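You operate a simulated robot arm through the tools that you are given. There is no shell and no other tool.

Carry out the task below with a simulated robot arm. There is one attempt and no reset: what you move stays moved.

TASK
Put things in order on the top of the left workbench. At the end: the beige wooden block from the top of the left workbench stands where the small red paver stood; the yellow filter stands where the red tape measure stood; the small red paver stands where the yellow filter stood; the red tape measure from the top of the left workbench stands on top of the red half brick (carton); whatever was shut is shut again. Leave all else as you found it, and nothing knocked over.

It is judged by the outcome, as a careful person would: the job done as asked, and still so three seconds after it is handed in. It fails if anything else is knocked over, pushed out of place, dropped, spilled or broken.

THE ROBOT
A 6-joint arm with a two-finger gripper, fixed in place. Base frame: the origin is at the foot of the arm, x ahead of it, y to its left, z up; the work surface is at about z = 0. Units: m, rad, N and s.
With the tool pointing down near the work surface it reaches from about 0.18 to 0.48 m from the base axis. Its first joint turns from -1.152 to 1.152 rad. Payload 1.76 kg.
The TCP is the grasp point between the finger pads, 0.029 m short of the fingertips. In the tool frame z runs along the fingers and y along their closing line. The gripper opens to 0.082 m; its body begins 0.058 m behind the TCP.
Orientation is that of the tool frame in the base frame, as a unit quaternion [x, y, z, w]. With the fingers straight down and closing along the base's y, the tool's x points along the base's -x, its y along +y and its z along -z.

THE INTERFACE
- The arm moves only by the tool step_arm. Its argument "increments" is a list that holds one entry, the list of rows, each a list of 7 numbers: the shift along the tool's x, y, z in units of 20 mm (1.0 is 20 mm), then the turn, a rotation vector about the tool's x, y, z in units of 5 degrees (1.0 is 5 degrees), then the closure in counts, from 0 (fully open) to 255 (shut). In form: [[[tx, ty, tz, wx, wy, wz, jaw], ...]]. A call has 1 to 20 rows; each row shifts and turns the commanded pose from where the row before left it, along the tool's axes as they then stand. A call with a number of a shift or a turn outside -1 to 1 is refused whole. A row lasts 0.2 s, in which the tool goes at most 0.05 m and 0.15 rad; a call with a longer step from one row to the next is refused whole, and so is a gripper value outside its range. Where a pose cannot be reached the arm comes as near as it can. A force on the tool above 40 N (or 10 N above the force at the start of the call, whichever is more), or a blocked arm, ends the call early, and 0.2 s more pass. The fingers move at their own pace (about 0.2035 m/s each) and stop on an object; they squeeze with about 31 N. The grip force told is the motor's: it shows also when the fingers shut on nothing. Time passes only in rows, and 0.2 s behind the last, so rows that do not move let the fingers close. It gives the time, the measured TCP pose, the force on the tool (base axes), the opening and the grip force at its end, in the units of the frame above (readings bear some noise), with the torque about the TCP (base axes, N m) and any sound that the robot's microphone picked up.
- Cameras (640 x 400 px; columns grow to the right, rows downward): "scene" is fixed at [0.0763, 0.3662, 0.4183]; the picture's right is [-0.50, -0.87, 0.00], its down [-0.53, 0.30, -0.79] and it looks along [0.69, -0.39, -0.61] (base axes); focal length 248 px, centre (320, 200). "wrist" rides on the gripper at [0.079, 0.004, -0.089] in the tool frame; the picture's right is [-0.05, 1.00, 0.00], its down [-0.71, -0.04, -0.71] and it looks along [-0.71, -0.04, 0.71] (tool axes); focal length 256 px, centre (320, 200). There is no depth. A picture from a camera that has moved, and an enlarged one, comes with that camera's place and axes in the base frame and with its lens. The place of the scene camera against the robot may be out by one fixed shift of up to 0.012 m in any direction.
- get_image(camera): a new picture of that camera. No time passes.
- enlarge(camera, box): a new picture of the part [left, top, right, bottom] of that camera's present view, enlarged. No time passes.
- hand_in(): hands the job in; it is judged then, once.

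Places have to be worked out from the pictures, the camera data and where the tool is seen. Open the gripper and draw the arm clear of the work before you hand the job in, unless the task says otherwise.

The tools are called after ">>>" as a command line: name --argument value ..., lists and objects as JSON in quotes. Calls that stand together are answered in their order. step_arm: Moves the arm, as the interface text tells. Its arguments: {"type":"object","properties":{"increments":{"type":"array","items":{"type":"array","items":{"type":"array","items":{"type":"number"}}}}},"required":["increments"]} The other tools are called the same way: get_image (camera) takes a picture; enlarge (camera, box) takes an enlarged picture of a part of a camera's view; hand_in () hands the job in.

At the start:

```text
clock: 0.0
eef_pos: [0.3335, 0.109, 0.2433]
tcp_rot: [0.0, 1.0, -0.001, 0.0]
wrist_force: [0.2, 0.5, 0.3]
torque: [0.03, 0.02, 0.01]
finger_gap: 0.0818
grip_force: 0.1
```

scene: 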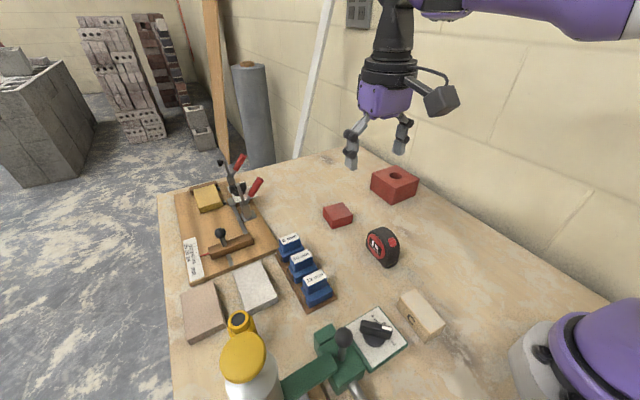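
wrist: 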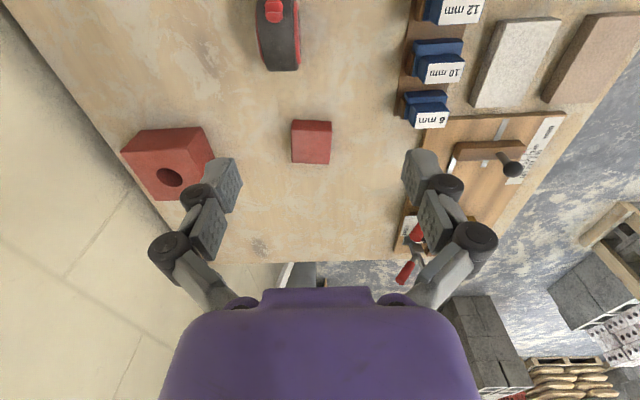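

I'll begin by looking closer at the scene to identify each of the objects.

>>> enlarge --camera "scene" --box '[150, 140, 310, 290]'

>>> enlarge --camera "scene" --box '[300, 150, 460, 280]'

>>> enlarge --camera "scene" --box '[160, 250, 460, 400]'

>>> enlarge --camera "wrist" --box '[380, 90, 580, 290]'

```text
2.67 times, centred on (230, 215) of scene
camera zoom: at [0.0763, 0.3662, 0.4183], right [-0.5, -0.87, 0.0], down [-0.53, 0.3, -0.79], along [0.69, -0.39, -0.61], focal length 662 px, centre (560, 160)
```

zoom: 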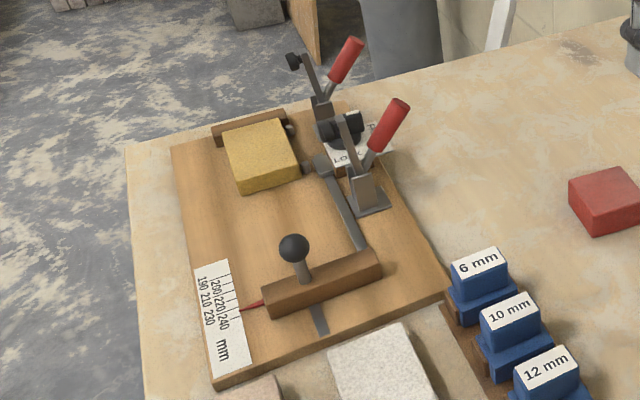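

```text
3.08 times, centred on (380, 215) of scene
camera zoom: at [0.0763, 0.3662, 0.4183], right [-0.5, -0.87, 0.0], down [-0.53, 0.3, -0.79], along [0.69, -0.39, -0.61], focal length 764 px, centre (135, 154)
```

zoom: 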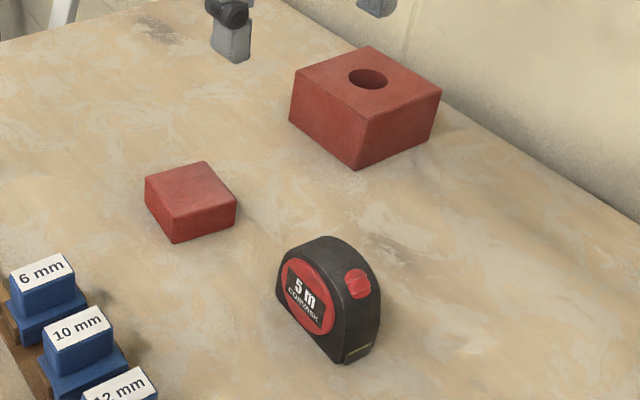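

```text
2.13 times, centred on (310, 325) of scene
camera zoom: at [0.0763, 0.3662, 0.4183], right [-0.5, -0.87, 0.0], down [-0.53, 0.3, -0.79], along [0.69, -0.39, -0.61], focal length 530 px, centre (341, -67)
```

zoom: 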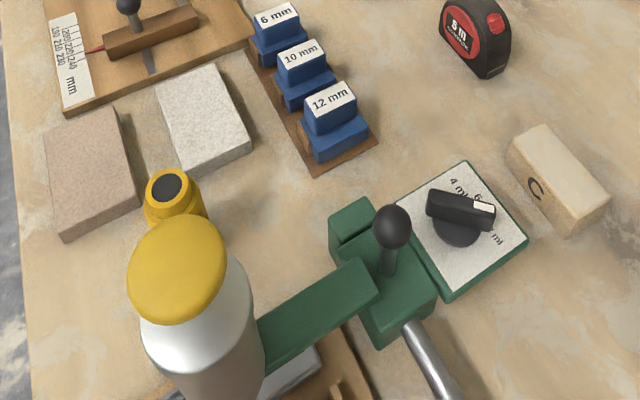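

```text
2.00 times, centred on (480, 190) of wrist
camera zoom: at [0.2537, 0.1121, 0.3336], right [0.05, 1.0, 0.0], down [0.71, -0.04, 0.71], along [0.71, -0.04, -0.71], focal length 512 px, centre (0, 220)
```

zoom: 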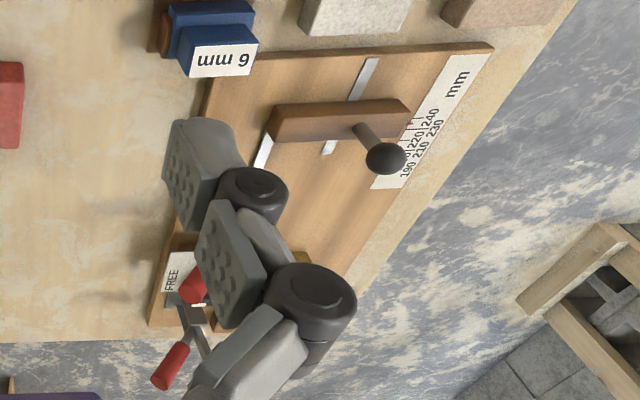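

The yellow block on the fixture looks to be around (0.65, 0.37), which seems out of reach. Other yellow items lie near the left edge, so I'll raise the tool, draw back and turn left to survey them with the wrist camera.

>>> step_arm --increments '[[[1, 0, -1, 0, 0, 0, 0], [1, 0, -1, 0, 0, 0, 0], [1, 0, -1, 0, 0, 0, 0], [1, 0, -1, 0, 0, 0, 0], [0, 0, 0, 0, 0, -1, 0], [0, 0, 0, 0, 0, -1, 0], [0, 0, 0, 0, 0, -1, 0], [0, 0, 0, 0, 0, -1, 0], [0, 0, 0, 0, 0, -1, 0], [0, 0, 0, 0, 0, -1, 0], [0, 0, 0, 0, 0, -1, 0], [0, 0, 0, 0, 0, -1, 0], [0, 0, 0, 0, 0, 0, 0]]]'

>>> get_image --camera "wrist"

>>> get_image --camera "scene"

```text
clock: 2.8
eef_pos: [0.2521, 0.1105, 0.3231]
tcp_rot: [-0.342, 0.94, -0.001, -0.001]
wrist_force: [-0.7, -0.4, -0.2]
torque: [0.01, 0.03, -0.01]
finger_gap: 0.0818
grip_force: 0.0
```

```text
taken
camera wrist: at [0.189, 0.0608, 0.4135], right [-0.6, 0.8, 0.0], down [0.56, 0.43, 0.71], along [0.56, 0.43, -0.71], focal length 256 px, centre (320, 200)
```

wrist: 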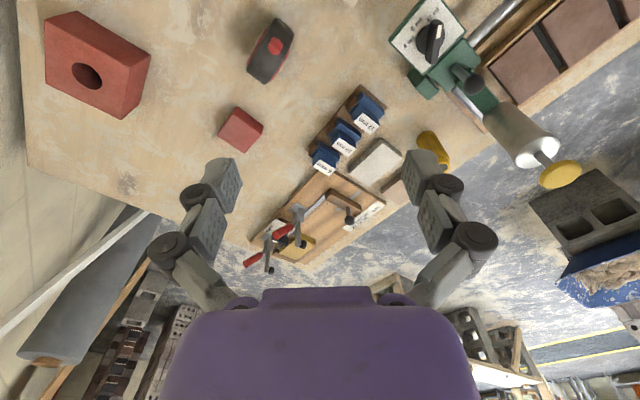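

```text
taken
```

scene: 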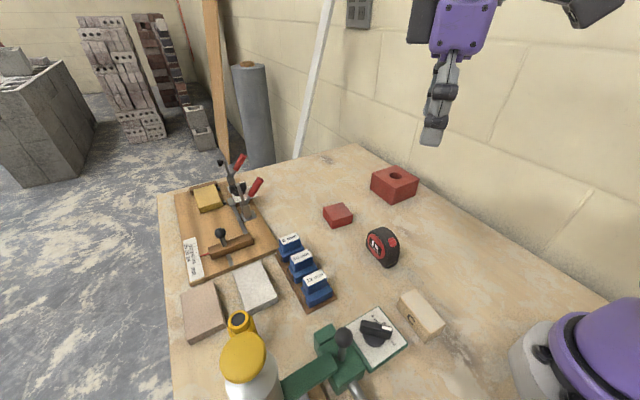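

The wrist view shows a yellow cylindrical item near the pale tile, and a green device at the edge. I'll enlarge those regions.

>>> enlarge --camera "wrist" --box '[340, 80, 500, 220]'

>>> enlarge --camera "wrist" --box '[380, 0, 640, 200]'

>>> enlarge --camera "wrist" --box '[230, 150, 400, 280]'

>>> enlarge --camera "scene" --box '[200, 290, 300, 400]'

```text
2.86 times, centred on (420, 150) of wrist
camera zoom: at [0.189, 0.0608, 0.4135], right [-0.6, 0.8, 0.0], down [0.56, 0.43, 0.71], along [0.56, 0.43, -0.71], focal length 731 px, centre (34, 343)
```

zoom: 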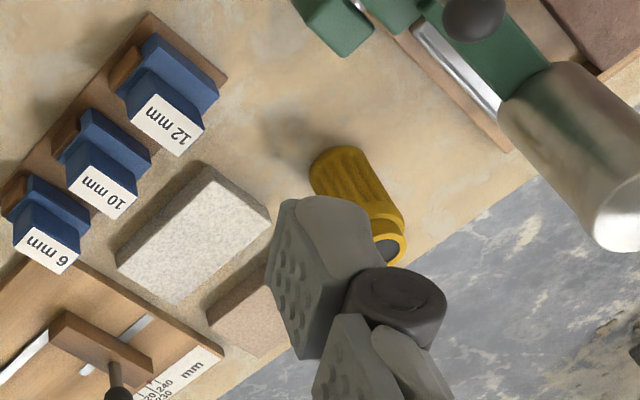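

```text
2.00 times, centred on (510, 100) of wrist
camera zoom: at [0.189, 0.0608, 0.4135], right [-0.6, 0.8, 0.0], down [0.56, 0.43, 0.71], along [0.56, 0.43, -0.71], focal length 512 px, centre (-60, 400)
```

zoom: 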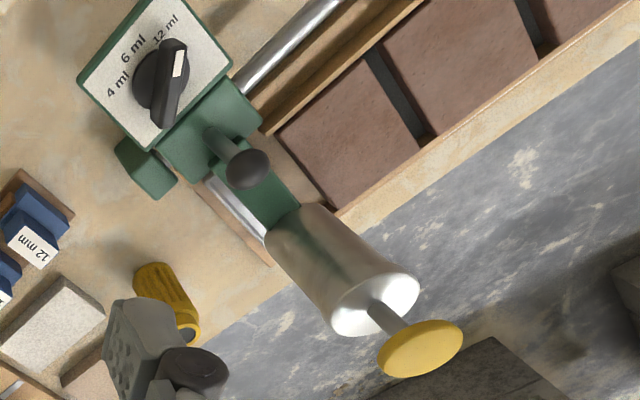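

```text
3.08 times, centred on (315, 215) of wrist
camera zoom: at [0.189, 0.0608, 0.4135], right [-0.6, 0.8, 0.0], down [0.56, 0.43, 0.71], along [0.56, 0.43, -0.71], focal length 788 px, centre (335, 154)
```

zoom: 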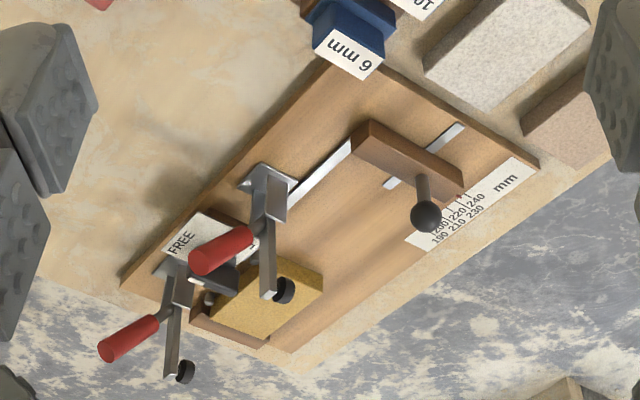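

```text
3.64 times, centred on (250, 345) of scene
camera zoom: at [0.0763, 0.3662, 0.4183], right [-0.5, -0.87, 0.0], down [-0.53, 0.3, -0.79], along [0.69, -0.39, -0.61], focal length 903 px, centre (574, -327)
```

zoom: 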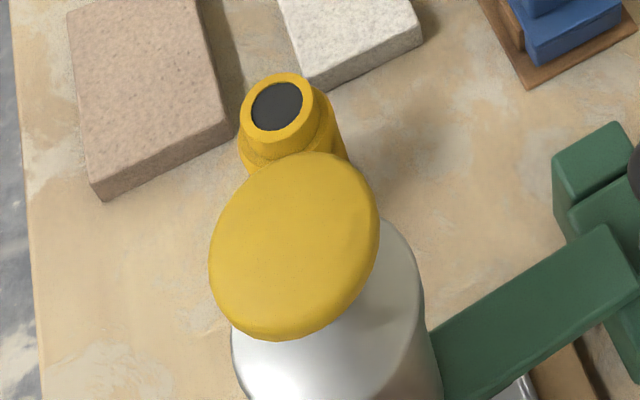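

The yellow filter is the ribbed yellow cylinder at roughly (0.275, 0.375), standing beside the green dispenser. Next I'll enlarge the tape, paver and half brick in this view so I can measure them.

>>> enlarge --camera "wrist" --box '[200, 0, 340, 160]'

>>> enlarge --camera "wrist" --box '[20, 0, 180, 140]'

>>> enlarge --camera "scene" --box '[350, 210, 450, 280]'

>>> enlarge --camera "scene" --box '[310, 150, 430, 240]'

```text
2.50 times, centred on (270, 80) of wrist
camera zoom: at [0.189, 0.0608, 0.4135], right [-0.6, 0.8, 0.0], down [0.56, 0.43, 0.71], along [0.56, 0.43, -0.71], focal length 640 px, centre (445, 500)
```

zoom: 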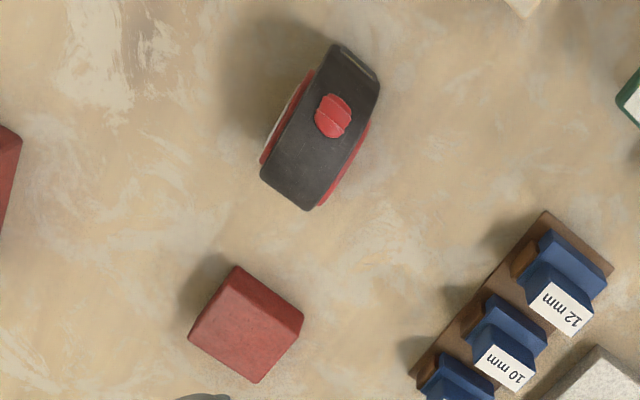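

```text
2.86 times, centred on (100, 70) of wrist
camera zoom: at [0.189, 0.0608, 0.4135], right [-0.6, 0.8, 0.0], down [0.56, 0.43, 0.71], along [0.56, 0.43, -0.71], focal length 731 px, centre (949, 571)
```

zoom: 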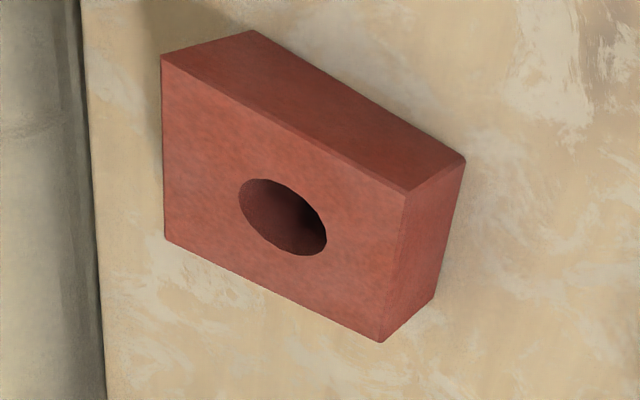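

```text
5.71 times, centred on (400, 245) of scene
camera zoom: at [0.0763, 0.3662, 0.4183], right [-0.5, -0.87, 0.0], down [-0.53, 0.3, -0.79], along [0.69, -0.39, -0.61], focal length 1419 px, centre (-137, -57)
```

zoom: 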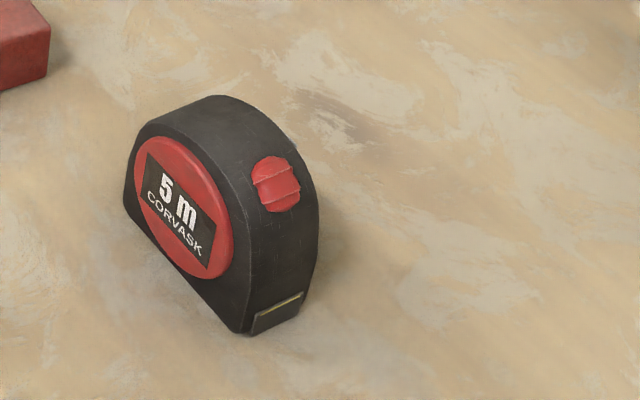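

```text
4.44 times, centred on (370, 195) of scene
camera zoom: at [0.0763, 0.3662, 0.4183], right [-0.5, -0.87, 0.0], down [-0.53, 0.3, -0.79], along [0.69, -0.39, -0.61], focal length 1104 px, centre (98, 222)
```

zoom: 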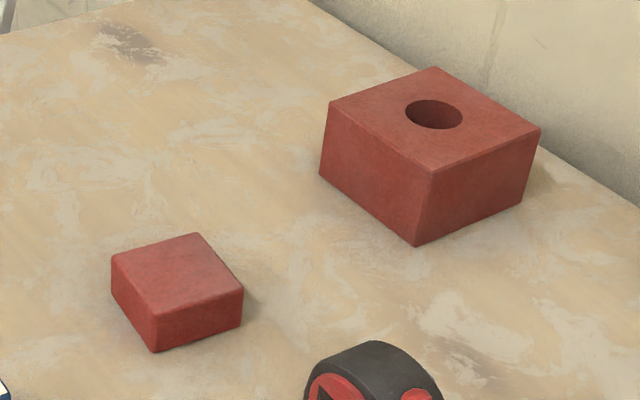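

The half brick spans x≈0.429–0.517 and y≈−0.158…−0.065, and is about 0.055 high. The tape lies along x near (0.31, 0.07). I'll turn back to yaw 0 and look at the tape from behind at medium height.

>>> step_arm --increments '[[[0, 0, 0.75, 0, 0, 1, 0], [0, 0, 0.75, 0, 0, 1, 0], [0, 0, 0.75, 0, 0, 1, 0], [0, 0, 0.75, 0, 0, 1, 0], [0, 0, 0.75, 0, 0, 1, 0], [0, 0, 0.75, 0, 0, 1, 0], [0, 0, 0.75, 0, 0, 1, 0], [0, 0, 0.75, 0, 0, 1, 0], [0, -1, 0, 0, 0, 0, 0], [0, -1, 0, 0, 0, 0, 0], [0, 0, 0, 0, 0, 0, 0]]]'

>>> get_image --camera "wrist"

>>> enlarge --camera "wrist" --box '[240, 50, 400, 200]'

```text
clock: 5.2
eef_pos: [0.253, 0.068, 0.2046]
tcp_rot: [0.0, 1.0, 0.0, 0.0]
wrist_force: [0.0, 0.6, 0.2]
torque: [0.01, -0.01, 0.04]
finger_gap: 0.0823
grip_force: 0.0
```

```text
taken
camera wrist: at [0.1728, 0.0719, 0.2942], right [0.05, 1.0, 0.0], down [0.71, -0.04, 0.71], along [0.71, -0.04, -0.71], focal length 256 px, centre (320, 200)
```

wrist: 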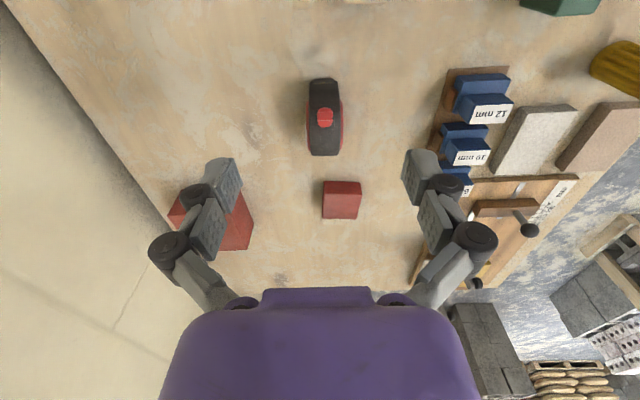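

```text
2.67 times, centred on (320, 125) of wrist
camera zoom: at [0.1728, 0.0719, 0.2942], right [0.05, 1.0, 0.0], down [0.71, -0.04, 0.71], along [0.71, -0.04, -0.71], focal length 683 px, centre (320, 400)
```

zoom: 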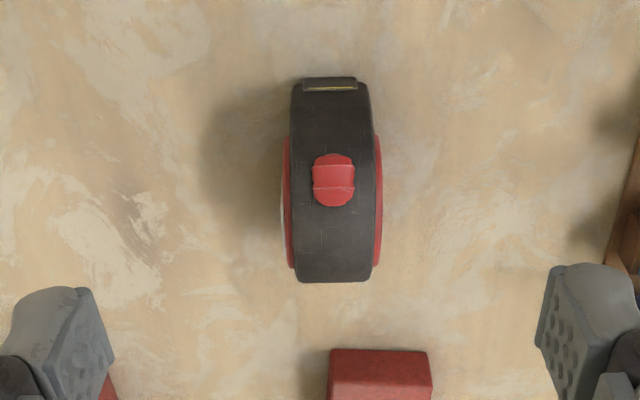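

The tape is aligned with base x, from x≈0.277 to 0.35, with its centre at about (0.313, 0.070), thickness 0.038 and height 0.065. I'll move above it at (0.303, 0.070, 0.115) and check the alignment before I descend.

>>> step_arm --increments '[[[-0.83, 0.03, 0, 0, 0, 0, 0], [-0.83, 0.03, 0, 0, 0, 0, 0], [-0.84, 0.04, 0, 0, 0, 0, 0], [0, 0, 0.9, 0, 0, 0, 0], [0, 0, 0.9, 0, 0, 0, 0], [0, 0, 0.9, 0, 0, 0, 0], [0, 0, 0.9, 0, 0, 0, 0], [0, 0, 0.9, 0, 0, 0, 0], [0, 0, 0, 0, 0, 0, 0]]]'

>>> get_image --camera "wrist"

>>> get_image --camera "scene"

```text
clock: 7.2
eef_pos: [0.301, 0.072, 0.1143]
tcp_rot: [0.0, 1.0, 0.0, 0.0]
wrist_force: [0.2, 0.0, -0.3]
torque: [0.03, 0.0, -0.01]
finger_gap: 0.0821
grip_force: 0.1
```

```text
taken
camera wrist: at [0.2211, 0.0759, 0.2033], right [0.05, 1.0, 0.0], down [0.71, -0.04, 0.71], along [0.71, -0.04, -0.71], focal length 256 px, centre (320, 200)
```

wrist: 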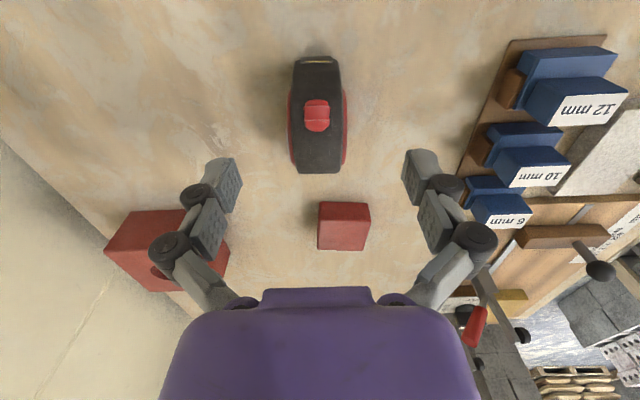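

```text
taken
```

scene: 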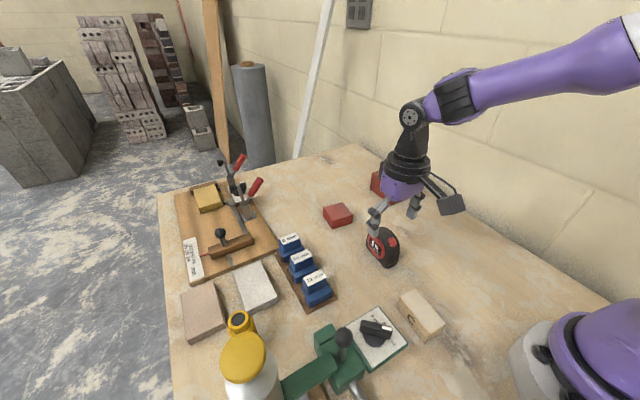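

The tape is centred between the fingers at y≈0.070. I'll descend to z≈0.042 and close.

>>> step_arm --increments '[[[0, -0.05, 0.9, 0, 0, 0, 0], [0, 0, 0.9, 0, 0, 0, 0], [0, 0, 0.9, 0, 0, 0, 0], [0, 0, 0.9, 0, 0, 0, 0], [0, 0, 0, 0, 0, 0, 0], [0, 0, 0, 0, 0, 0, 255], [0, 0, 0, 0, 0, 0, 255], [0, 0, 0, 0, 0, 0, 255]]]'

>>> get_image --camera "wrist"

>>> get_image --camera "scene"

```text
clock: 9.0
eef_pos: [0.3029, 0.0695, 0.041]
tcp_rot: [0.001, 1.0, 0.0, 0.001]
wrist_force: [3.0, -0.9, 6.6]
torque: [0.05, -0.05, -0.04]
finger_gap: 0.0315
grip_force: 31.0
```

```text
taken
camera wrist: at [0.2227, 0.0725, 0.1304], right [0.05, 1.0, 0.0], down [0.71, -0.04, 0.71], along [0.71, -0.04, -0.71], focal length 256 px, centre (320, 200)
```

wrist: 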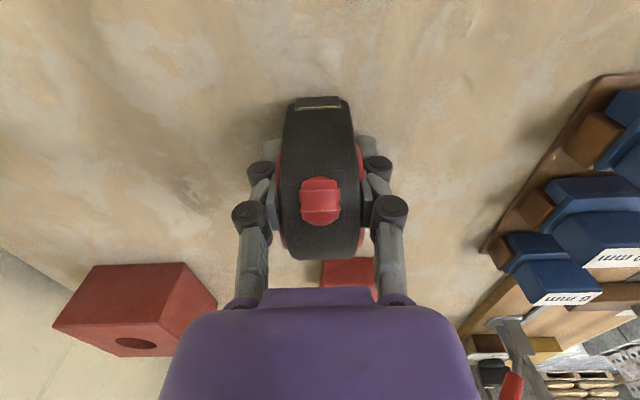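

```text
taken
```

scene: 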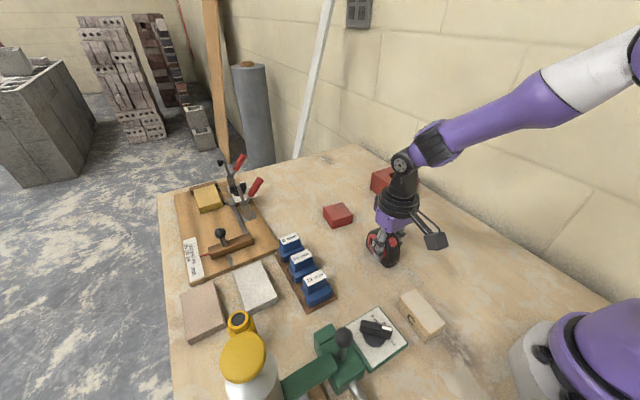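

The tape is gripped (gap 0.0315, 31 N). I'll lift straight up and carry it to above the half brick.

>>> step_arm --increments '[[[0, 0, -0.5, 0, 0, 0, 255], [0, 0, -1, 0, 0, 0, 255], [0, 0, -1, 0, 0, 0, 255], [0, 0, -1, 0, 0, 0, 255], [0, 0, -1, 0, 0, 0, 255], [0, 0, -1, 0, 0, 0, 255], [0, 0, -0.5, 0, 0, 0, 255], [-0.88, -1, 0, 0, 0, 0, 255], [-0.88, -1, 0, 0, 0, 0, 255], [-0.88, -1, 0, 0, 0, 0, 255], [-0.88, -1, 0, 0, 0, 0, 255], [-0.88, -1, 0, 0, 0, 0, 255], [-0.88, -1, 0, 0, 0, 0, 255], [-0.88, -1, 0, 0, 0, 0, 255], [-0.88, -1, 0, 0, 0, 0, 255], [-0.88, -1, 0, 0, 0, 0, 255], [0, 0, 0, 0, 0, 0, 255]]]'

>>> get_image --camera "wrist"

>>> get_image --camera "scene"

```text
clock: 12.6
eef_pos: [0.447, -0.1002, 0.1606]
tcp_rot: [0.001, 1.0, 0.0, -0.001]
wrist_force: [0.1, -0.6, -1.8]
torque: [0.01, 0.07, 0.01]
finger_gap: 0.0313
grip_force: 31.1
out of reach, approached as far as the arm can: row 16
```

```text
taken
camera wrist: at [0.3675, -0.0976, 0.2496], right [0.05, 1.0, 0.0], down [0.71, -0.04, 0.71], along [0.7, -0.04, -0.71], focal length 256 px, centre (320, 200)
```

wrist: 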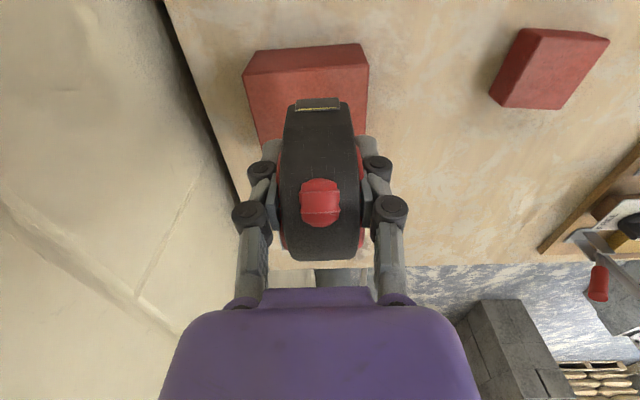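

```text
taken
```

scene: 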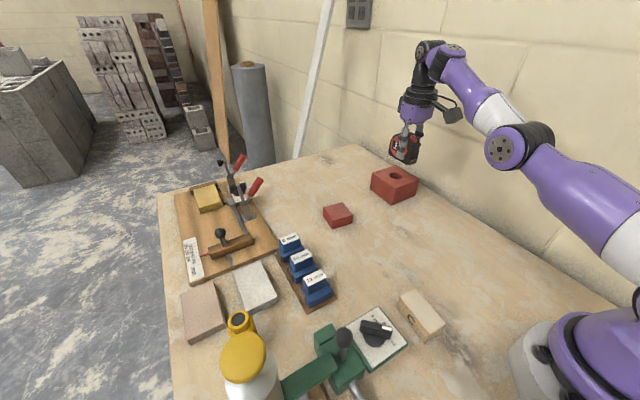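

The arm hit its reach limit at z=0.16. The reach should grow as it goes lower, so I'll descend to z≈0.115 first. Then I'll move forward the remaining distance toward (0.461, −0.107).

>>> step_arm --increments '[[[0, 0, 0.75, 0, 0, 0, 255], [0, 0, 0.75, 0, 0, 0, 255], [0, 0, 0.75, 0, 0, 0, 255], [-0.25, -0.12, 0, 0, 0, 0, 255], [-0.25, -0.12, 0, 0, 0, 0, 255], [-0.2, -0.1, 0, 0, 0, 0, 255], [0, 0, 0, 0, 0, 0, 255]]]'

>>> get_image --camera "wrist"

>>> enlarge --camera "scene" --box '[350, 110, 450, 220]'

```text
clock: 14.2
eef_pos: [0.4595, -0.1047, 0.1147]
tcp_rot: [0.0, 1.0, 0.0, 0.0]
wrist_force: [0.7, -1.1, -2.7]
torque: [0.0, 0.06, -0.01]
finger_gap: 0.0314
grip_force: 31.0
out of reach, approached as far as the arm can: row 2, 5, 6
```

```text
taken
camera wrist: at [0.3794, -0.1033, 0.2047], right [0.05, 1.0, 0.0], down [0.71, -0.04, 0.71], along [0.71, -0.04, -0.71], focal length 256 px, centre (320, 200)
```

wrist: 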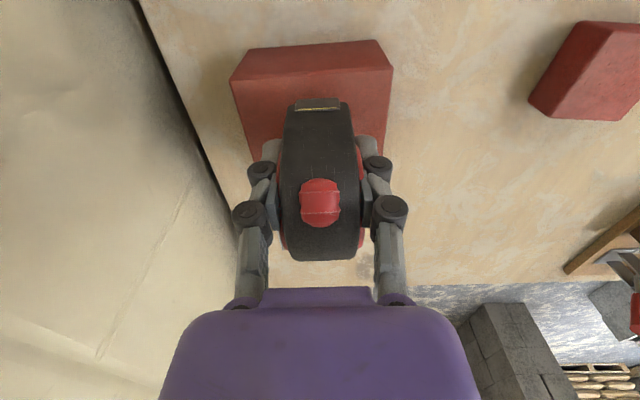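

```text
3.64 times, centred on (400, 165) of scene
camera zoom: at [0.0763, 0.3662, 0.4183], right [-0.5, -0.87, 0.0], down [-0.53, 0.3, -0.79], along [0.69, -0.39, -0.61], focal length 903 px, centre (29, 327)
```

zoom: 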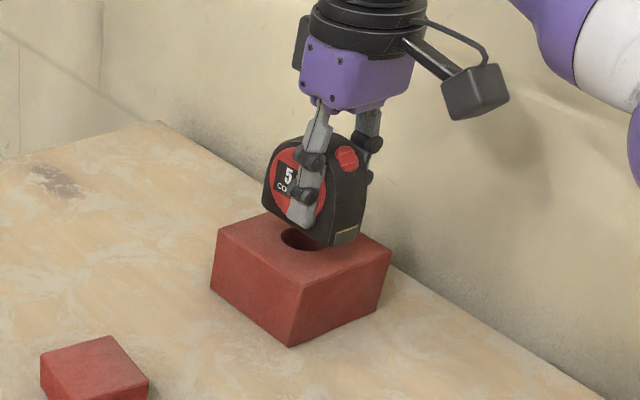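

The tape is now over the middle of the brick, with the front of the tape at x≈0.433 against the brick edge at 0.4295. I'll lower it slowly, checking the force for contact.

>>> step_arm --increments '[[[0, 0, 0.25, 0, 0, 0, 255], [0, 0, 0.25, 0, 0, 0, 255], [0, 0, 0.15, 0, 0, 0, 255], [0, 0, 0, 0, 0, 0, 255]]]'

>>> enlarge --camera "scene" --box '[350, 130, 450, 220]'

```text
clock: 15.2
eef_pos: [0.46, -0.1082, 0.1016]
tcp_rot: [0.0, 1.0, -0.001, -0.001]
wrist_force: [-0.1, -0.8, -2.3]
torque: [-0.01, 0.0, 0.0]
finger_gap: 0.0312
grip_force: 31.0
```

```text
4.44 times, centred on (400, 175) of scene
camera zoom: at [0.0763, 0.3662, 0.4183], right [-0.5, -0.87, 0.0], down [-0.53, 0.3, -0.79], along [0.69, -0.39, -0.61], focal length 1104 px, centre (-36, 311)
```

zoom: 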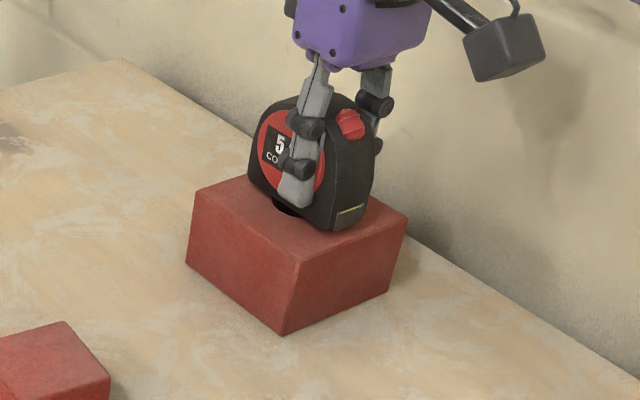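

There is no contact yet, since the force still reads about −2.3 N. I'll continue in 1 mm steps.

>>> step_arm --increments '[[[0, 0, 0.08, 0, 0, 0, 255], [0, 0, 0.07, 0, 0, 0, 255], [0, 0, 0, 0, 0, 0, 255]]]'

```text
clock: 16.0
eef_pos: [0.4588, -0.1074, 0.0988]
tcp_rot: [0.0, 1.0, -0.001, -0.001]
wrist_force: [-0.4, 0.9, -3.1]
torque: [0.03, 0.03, 0.02]
finger_gap: 0.0312
grip_force: 30.8
```

There's still no contact at z=0.0988. I'll lower a little further.

>>> step_arm --increments '[[[0, 0, 0.06, 0, 0, 0, 255], [0, 0, 0.04, 0, 0, 0, 255], [0, 0, 0, 0, 0, 0, 255]]]'

>>> enlarge --camera "scene" --box '[370, 150, 430, 210]'

```text
clock: 16.8
eef_pos: [0.4585, -0.1089, 0.0973]
tcp_rot: [0.0, 1.0, 0.0, 0.0]
wrist_force: [-1.6, -0.2, 1.5]
torque: [-0.02, -0.13, 0.03]
finger_gap: 0.0315
grip_force: 31.4
```

```text
6.67 times, centred on (400, 180) of scene
camera zoom: at [0.0762, 0.3662, 0.4183], right [-0.5, -0.87, 0.0], down [-0.53, 0.3, -0.79], along [0.69, -0.39, -0.61], focal length 1656 px, centre (-213, 333)
```

zoom: 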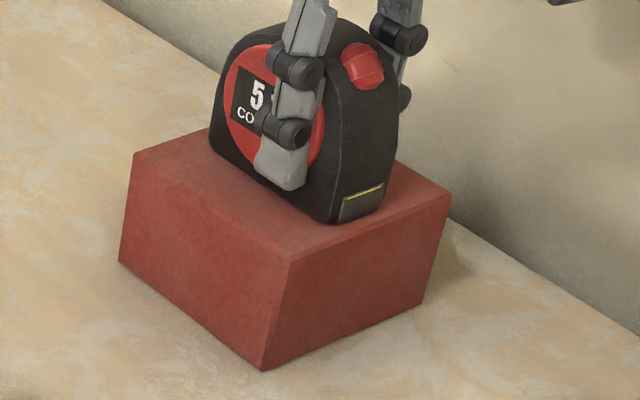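

Contact has been made: the force went to +1.5 N, and the picture shows the tape resting flat. I'll open gradually and rise straight up.

>>> step_arm --increments '[[[0, 0, 0, 0, 0, 0, 140], [0, 0, 0, 0, 0, 0, 100], [0, 0, 0, 0, 0, 0, 40], [0, 0, 0, 0, 0, 0, 40], [0, 0, -0.4, 0, 0, 0, 40], [0, 0, -0.8, 0, 0, 0, 40], [0, 0, -0.8, 0, 0, 0, 40], [0.2, 0, -0.8, 0, 0, 0, 40], [0.5, 0, -0.8, 0, 0, 0, 40], [1, 0, -0.5, 0, 0, 0, 40], [1, 0, 0, 0, 0, 0, 40], [1, 0, 0, 0, 0, 0, 40]]]'

>>> enlarge --camera "scene" --box '[340, 130, 440, 220]'

>>> get_image --camera "wrist"

```text
clock: 19.4
eef_pos: [0.3826, -0.1069, 0.1765]
tcp_rot: [-0.001, 1.0, -0.001, 0.001]
wrist_force: [1.2, 0.7, -1.0]
torque: [0.0, 0.02, 0.04]
finger_gap: 0.0692
grip_force: 0.0
out of reach, approached as far as the arm can: row 7, 10
```

```text
4.44 times, centred on (390, 175) of scene
camera zoom: at [0.0763, 0.3662, 0.4183], right [-0.5, -0.87, 0.0], down [-0.53, 0.3, -0.79], along [0.69, -0.39, -0.61], focal length 1104 px, centre (9, 311)
```

zoom: 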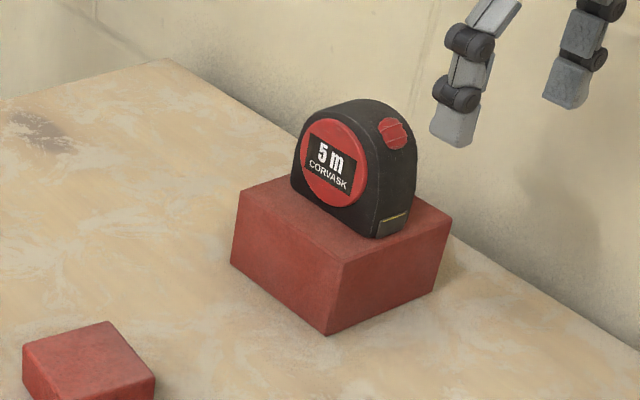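

```text
taken
camera wrist: at [0.3022, -0.1037, 0.2665], right [0.05, 1.0, 0.0], down [0.7, -0.04, 0.71], along [0.71, -0.04, -0.71], focal length 256 px, centre (320, 200)
```

wrist: 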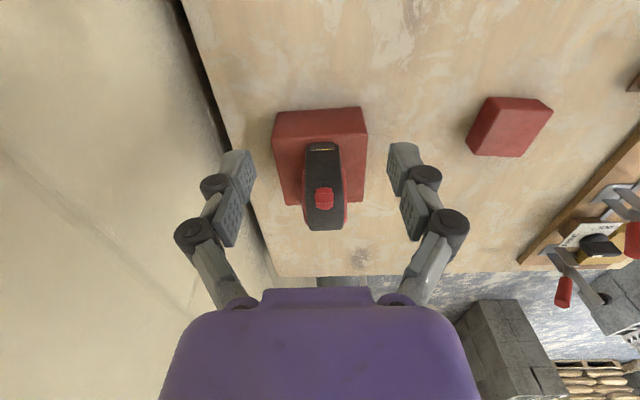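

The tape stands upright in the middle of the half brick. Next comes the filter, so I'll rise high and move over toward it, keeping above the dispenser (its cap is at z≈0.2).

>>> step_arm --increments '[[[0.43, 0.966, -0.54, 0, 0, 0, 0], [0.43, 0.966, -0.54, 0, 0, 0, 0], [0.43, 0.966, -0.54, 0, 0, 0, 0], [0.43, 0.966, -0.54, 0, 0, 0, 0], [0.43, 0.966, -0.54, 0, 0, 0, 0], [0.43, 0.966, -0.54, 0, 0, 0, 0], [0.43, 0.966, -0.54, 0, 0, 0, 0], [0.43, 0.966, -0.54, 0, 0, 0, 0], [0.43, 0.966, -0.54, 0, 0, 0, 0], [0.43, 0.966, -0.34, 0, 0, 0, 0], [0.43, 0.966, 0, 0, 0, 0, 0], [0.43, 0.966, 0, 0, 0, 0, 0], [0.43, 0.966, 0, 0, 0, 0, 0], [0.43, 0.966, 0, 0, 0, 0, 0], [0.43, 0.966, 0, 0, 0, 0, 0], [0.43, 0.966, 0, 0, 0, 0, 0], [0.43, 0.966, 0, 0, 0, 0, 0], [0.43, 0.966, 0, 0, 0, 0, 0], [0.43, 0.966, 0, 0, 0, 0, 0]]]'

>>> step_arm --increments '[[[0, 0, 0, 0, 0, -1, 0], [0, 0, 0, 0, 0, -1, 0], [0, 0, 0, 0, 0, -1, 0], [0, 0, 0, 0, 0, -1, 0], [0, 0, 0, 0, 0, -1, 0], [0, 0, 0, 0, 0, -1, 0], [0, 0, 0, 0, 0, -1, 0], [0, 0, 0, 0, 0, -1, 0], [0, 0, 0, 0, 0, -1, 0], [0, 0, 0, 0, 0, -1, 0], [0, 0, 0, 0, 0, 0, 0]]]'

>>> get_image --camera "wrist"

>>> get_image --camera "scene"

```text
clock: 23.4
eef_pos: [0.2178, 0.259, 0.2828]
tcp_rot: [0.0, 1.0, 0.0, 0.0]
wrist_force: [0.2, 0.1, -0.4]
torque: [0.02, 0.0, 0.01]
finger_gap: 0.0819
grip_force: 0.0
```

```text
clock: 25.8
eef_pos: [0.2186, 0.2601, 0.2817]
tcp_rot: [-0.422, 0.906, -0.001, 0.0]
wrist_force: [-0.2, 0.3, -0.1]
torque: [-0.03, 0.03, -0.01]
finger_gap: 0.0818
grip_force: 0.0
```

```text
taken
camera wrist: at [0.1631, 0.2002, 0.3718], right [-0.73, 0.68, 0.0], down [0.48, 0.52, 0.71], along [0.48, 0.52, -0.71], focal length 256 px, centre (320, 200)
```

wrist: 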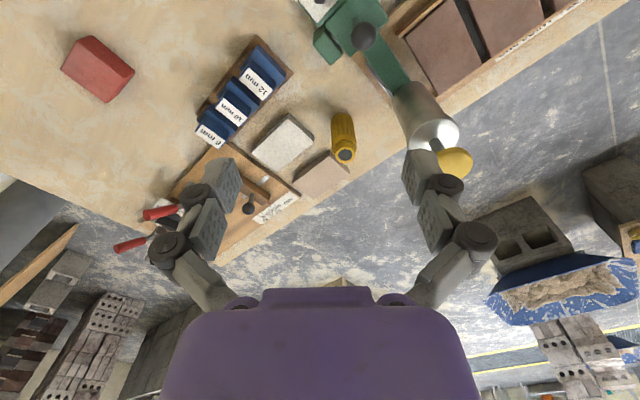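

```text
taken
```

scene: 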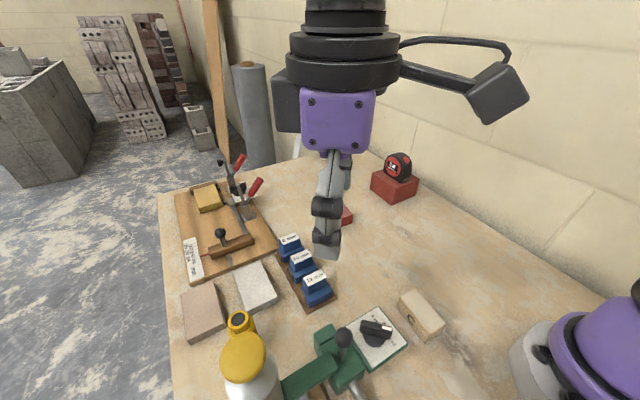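

>>> enlarge --camera "wrist" --box '[270, 80, 410, 200]'

>>> enlarge --camera "wrist" --box '[300, 0, 500, 190]'

```text
3.33 times, centred on (340, 140) of wrist
camera zoom: at [0.1631, 0.2002, 0.3718], right [-0.73, 0.68, 0.0], down [0.48, 0.52, 0.71], along [0.48, 0.52, -0.71], focal length 853 px, centre (253, 400)
```

zoom: 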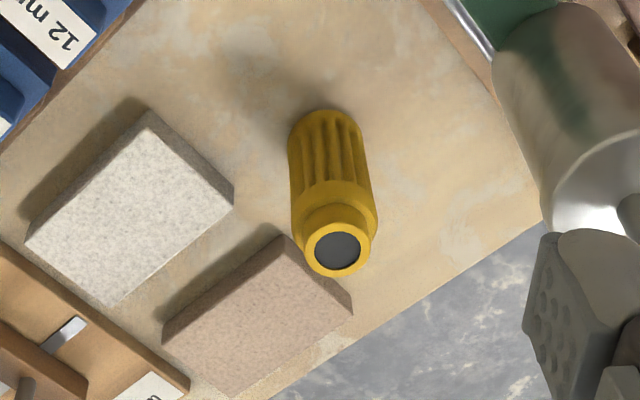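

```text
2.11 times, centred on (400, 95) of wrist
camera zoom: at [0.1631, 0.2002, 0.3718], right [-0.73, 0.68, 0.0], down [0.48, 0.52, 0.71], along [0.48, 0.52, -0.71], focal length 539 px, centre (152, 421)
```

zoom: 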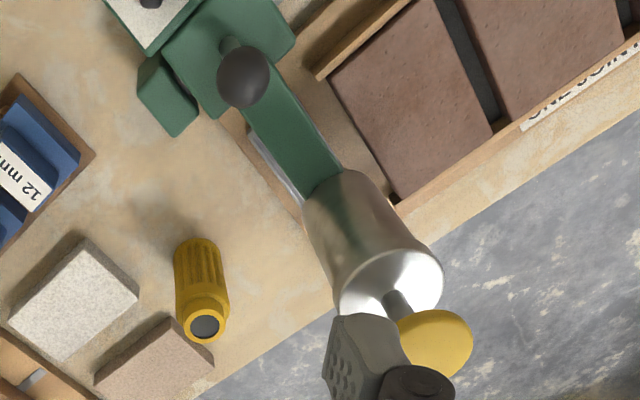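

The filter's axis is at about (0.2735, 0.372), with diameter ≈0.037 and height ≈0.084. The dispenser cylinder is at about (0.172, 0.373). I'll come in from the +x side to stay clear of the dispenser, going down to (0.30, 0.30, 0.14) with the gripper partly open.

>>> step_arm --increments '[[[-0.518, -0.229, 0.886, 0, 0, 0, 70], [-0.518, -0.229, 0.886, 0, 0, 0, 70], [-0.518, -0.229, 0.886, 0, 0, 0, 70], [-0.518, -0.229, 0.886, 0, 0, 0, 70], [-0.518, -0.229, 0.886, 0, 0, 0, 70], [-0.518, -0.229, 0.886, 0, 0, 0, 70], [-0.518, -0.229, 0.886, 0, 0, 0, 70], [-0.518, -0.229, 0.886, 0, 0, 0, 70], [0, 0, 0, 0, 0, 0, 70]]]'

>>> get_image --camera "wrist"

>>> get_image --camera "scene"

```text
clock: 27.8
eef_pos: [0.3008, 0.2977, 0.1388]
tcp_rot: [-0.422, 0.907, 0.0, 0.001]
wrist_force: [0.3, -0.4, 0.2]
torque: [-0.01, -0.03, 0.02]
finger_gap: 0.0595
grip_force: 0.0
```

```text
taken
camera wrist: at [0.2462, 0.2396, 0.229], right [-0.73, 0.68, 0.0], down [0.48, 0.52, 0.71], along [0.48, 0.52, -0.71], focal length 256 px, centre (320, 200)
```

wrist: 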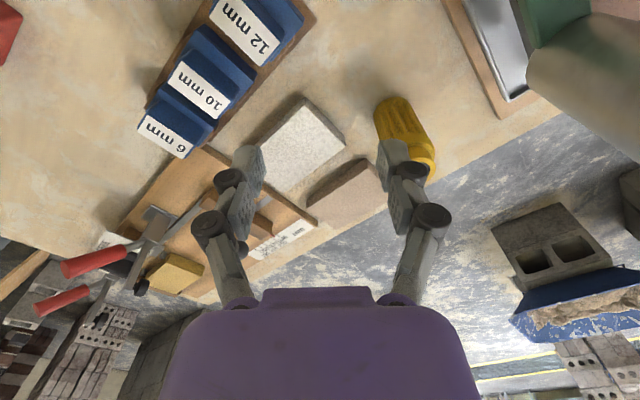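

```text
taken
```

scene: 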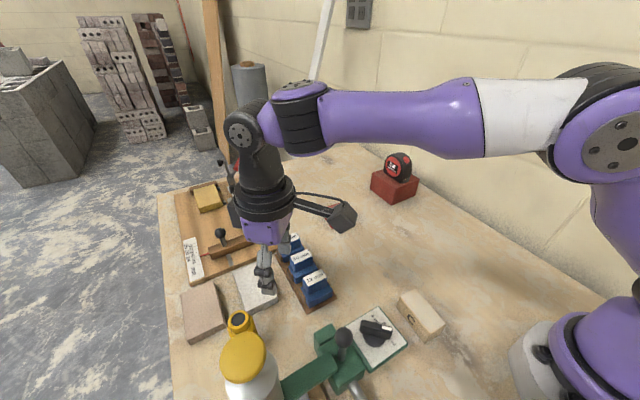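

I'll refine the filter position from this closer view.

>>> enlarge --camera "wrist" --box '[350, 80, 460, 190]'

```text
3.64 times, centred on (405, 135) of wrist
camera zoom: at [0.2462, 0.2396, 0.229], right [-0.73, 0.68, 0.0], down [0.48, 0.52, 0.71], along [0.48, 0.52, -0.71], focal length 931 px, centre (11, 436)
```

zoom: 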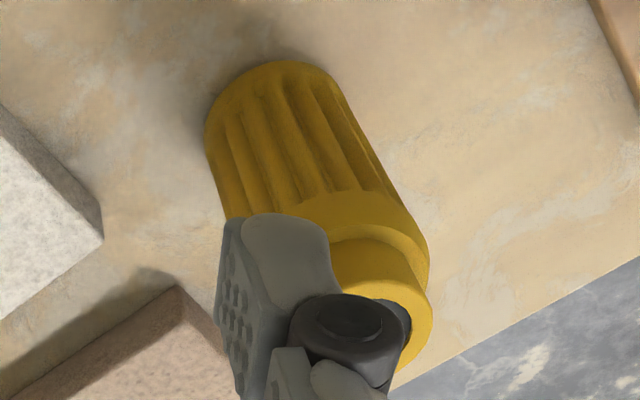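

The filter centre is confirmed at about (0.273, 0.372). I'll move over it at z≈0.128, which puts the fingertips above its 0.084 top.

>>> step_arm --increments '[[[-0.4875, 0.864, 0.13, 0, 0, 0, 70], [-0.4875, 0.864, 0.13, 0, 0, 0, 70], [-0.4875, 0.864, 0.13, 0, 0, 0, 70], [-0.4875, 0.864, 0.13, 0, 0, 0, 70], [0, 0, 0, 0, 0, 0, 70]]]'

>>> get_image --camera "wrist"

>>> enlarge --camera "scene" --box '[180, 180, 380, 400]'

```text
clock: 29.0
eef_pos: [0.2722, 0.3736, 0.1301]
tcp_rot: [-0.423, 0.906, 0.0, 0.0]
wrist_force: [0.2, -0.2, -0.1]
torque: [-0.03, -0.02, 0.03]
finger_gap: 0.0592
grip_force: 0.0
```

```text
taken
camera wrist: at [0.2165, 0.3149, 0.2202], right [-0.73, 0.68, 0.0], down [0.48, 0.52, 0.71], along [0.48, 0.52, -0.71], focal length 256 px, centre (320, 200)
```

wrist: 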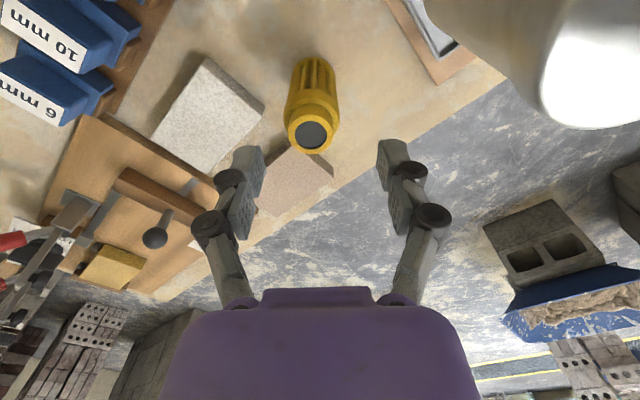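

```text
1.82 times, centred on (280, 290) of scene
camera zoom: at [0.0763, 0.3662, 0.4183], right [-0.5, -0.87, 0.0], down [-0.53, 0.3, -0.79], along [0.69, -0.39, -0.61], focal length 452 px, centre (393, 36)
```

zoom: 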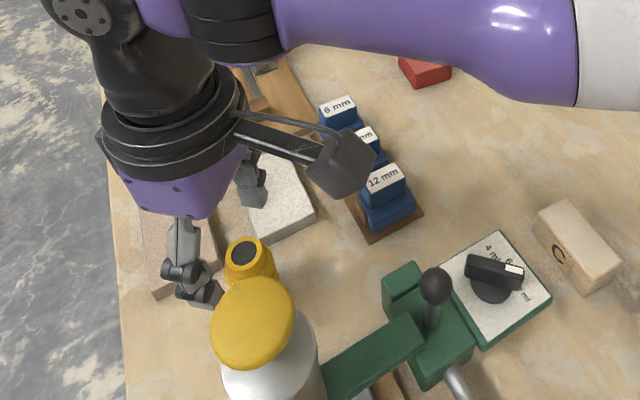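

The filter's top is offset about 5 mm toward −tool y, so I'll correct that. Then I'll descend vertically to z≈0.045.

>>> step_arm --increments '[[[0, -0.24, 0, 0, 0, 0, 70], [0, 0, 0.8, 0, 0, 0, 70], [0, 0, 0.8, 0, 0, 0, 70], [0, 0, 0, 0, 0, 0, 70]]]'

>>> get_image --camera "wrist"

>>> enlarge --camera "scene" --box '[180, 180, 380, 400]'

```text
clock: 30.0
eef_pos: [0.275, 0.3716, 0.0974]
tcp_rot: [-0.422, 0.906, 0.0, 0.001]
wrist_force: [0.0, 0.5, 0.1]
torque: [0.01, 0.02, -0.01]
finger_gap: 0.0593
grip_force: 0.1
```

```text
taken
camera wrist: at [0.2202, 0.3127, 0.1876], right [-0.73, 0.68, 0.0], down [0.48, 0.52, 0.71], along [0.48, 0.52, -0.71], focal length 256 px, centre (320, 200)
```

wrist: 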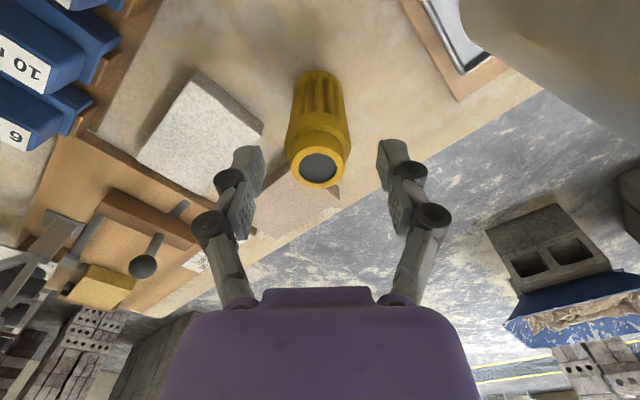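

```text
1.82 times, centred on (280, 290) of scene
camera zoom: at [0.0763, 0.3662, 0.4183], right [-0.5, -0.87, 0.0], down [-0.53, 0.3, -0.79], along [0.69, -0.39, -0.61], focal length 452 px, centre (393, 36)
```

zoom: 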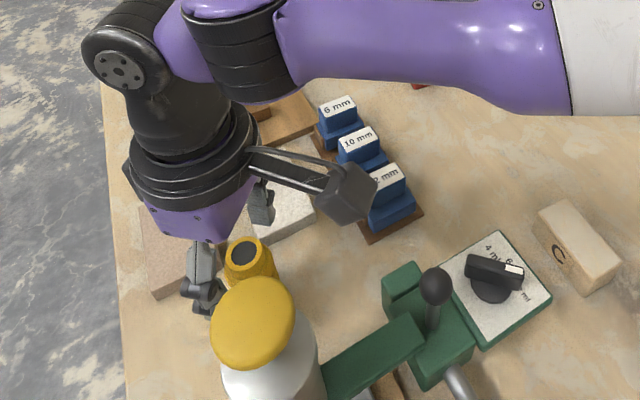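

The filter top is now centred at column 319, as expected. I'll descend the rest to z≈0.045 and close on the ribbed body.

>>> step_arm --increments '[[[0, 0, 0.8, 0, 0, 0, 70], [0, 0, 0.8, 0, 0, 0, 70], [0, 0, 0.8, 0, 0, 0, 70], [0, 0, 0.2, 0, 0, 0, 70], [0, 0, 0, 0, 0, 0, 100], [0, 0, 0, 0, 0, 0, 255], [0, 0, 0, 0, 0, 0, 255], [0, 0, 0, 0, 0, 0, 255]]]'

>>> get_image --camera "wrist"

>>> enlarge --camera "scene" --box '[180, 180, 380, 400]'

```text
clock: 31.8
eef_pos: [0.2778, 0.3709, 0.0454]
tcp_rot: [-0.423, 0.906, 0.0, 0.0]
wrist_force: [0.3, 0.8, 0.0]
torque: [0.03, 0.04, -0.03]
finger_gap: 0.0342
grip_force: 31.1
```

```text
taken
camera wrist: at [0.2218, 0.3119, 0.1349], right [-0.73, 0.68, 0.0], down [0.48, 0.52, 0.71], along [0.48, 0.52, -0.71], focal length 256 px, centre (320, 200)
```

wrist: 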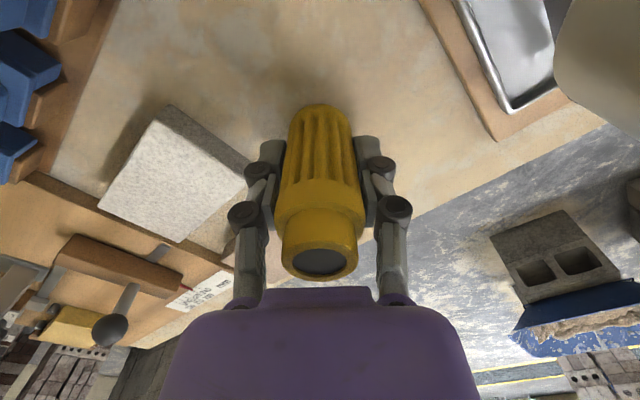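

```text
1.82 times, centred on (280, 290) of scene
camera zoom: at [0.0763, 0.3662, 0.4183], right [-0.5, -0.87, 0.0], down [-0.53, 0.3, -0.79], along [0.69, -0.39, -0.61], focal length 452 px, centre (393, 36)
```

zoom: 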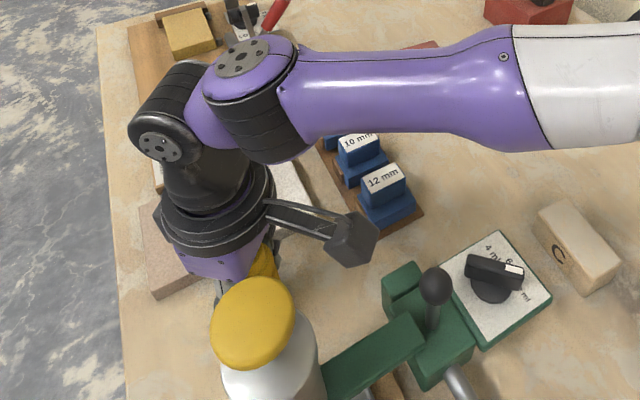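

The filter is gripped (gap 0.034). I'll lift it to z≈0.12, then move away from the dispenser while rising to 0.16.

>>> step_arm --increments '[[[0, 0, -0.3, 0, 0, 0, 255], [0, 0, -0.9, 0, 0, 0, 255], [0, 0, -1, 0, 0, 0, 255], [0, 0, -1, 0, 0, 0, 255], [0, 0, -0.5, 0, 0, 0, 255], [0.4975, -0.826, -0.5, 0, 0, 0, 255], [0.4975, -0.826, -0.5, 0, 0, 0, 255], [0.4975, -0.826, -0.5, 0, 0, 0, 255], [0.4975, -0.826, -0.5, 0, 0, 0, 255], [0, 0, 0, 0, 0, 0, 255]]]'

>>> get_image --camera "wrist"

>>> get_image --camera "scene"

```text
clock: 34.0
eef_pos: [0.3018, 0.2976, 0.1583]
tcp_rot: [-0.422, 0.907, 0.0, 0.0]
wrist_force: [0.3, -0.7, -0.8]
torque: [0.01, 0.0, 0.0]
finger_gap: 0.0345
grip_force: 31.1
```

```text
taken
camera wrist: at [0.2473, 0.2383, 0.249], right [-0.73, 0.68, 0.0], down [0.48, 0.52, 0.71], along [0.48, 0.52, -0.71], focal length 256 px, centre (320, 200)
```

wrist: 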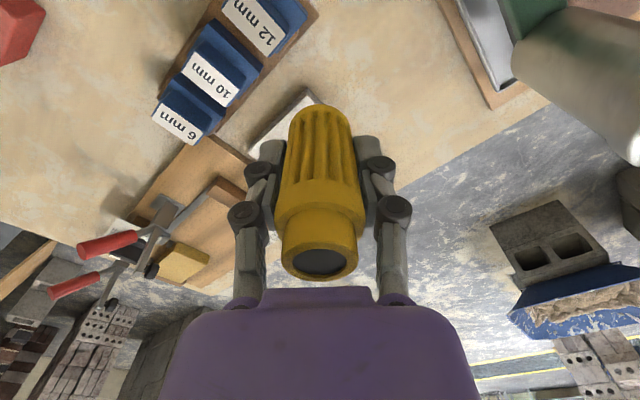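

```text
taken
```

scene: 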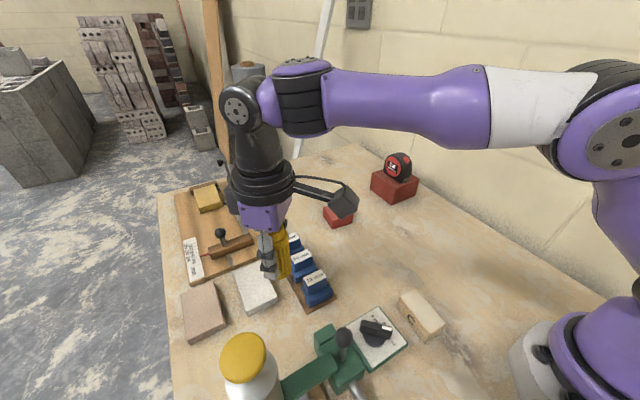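

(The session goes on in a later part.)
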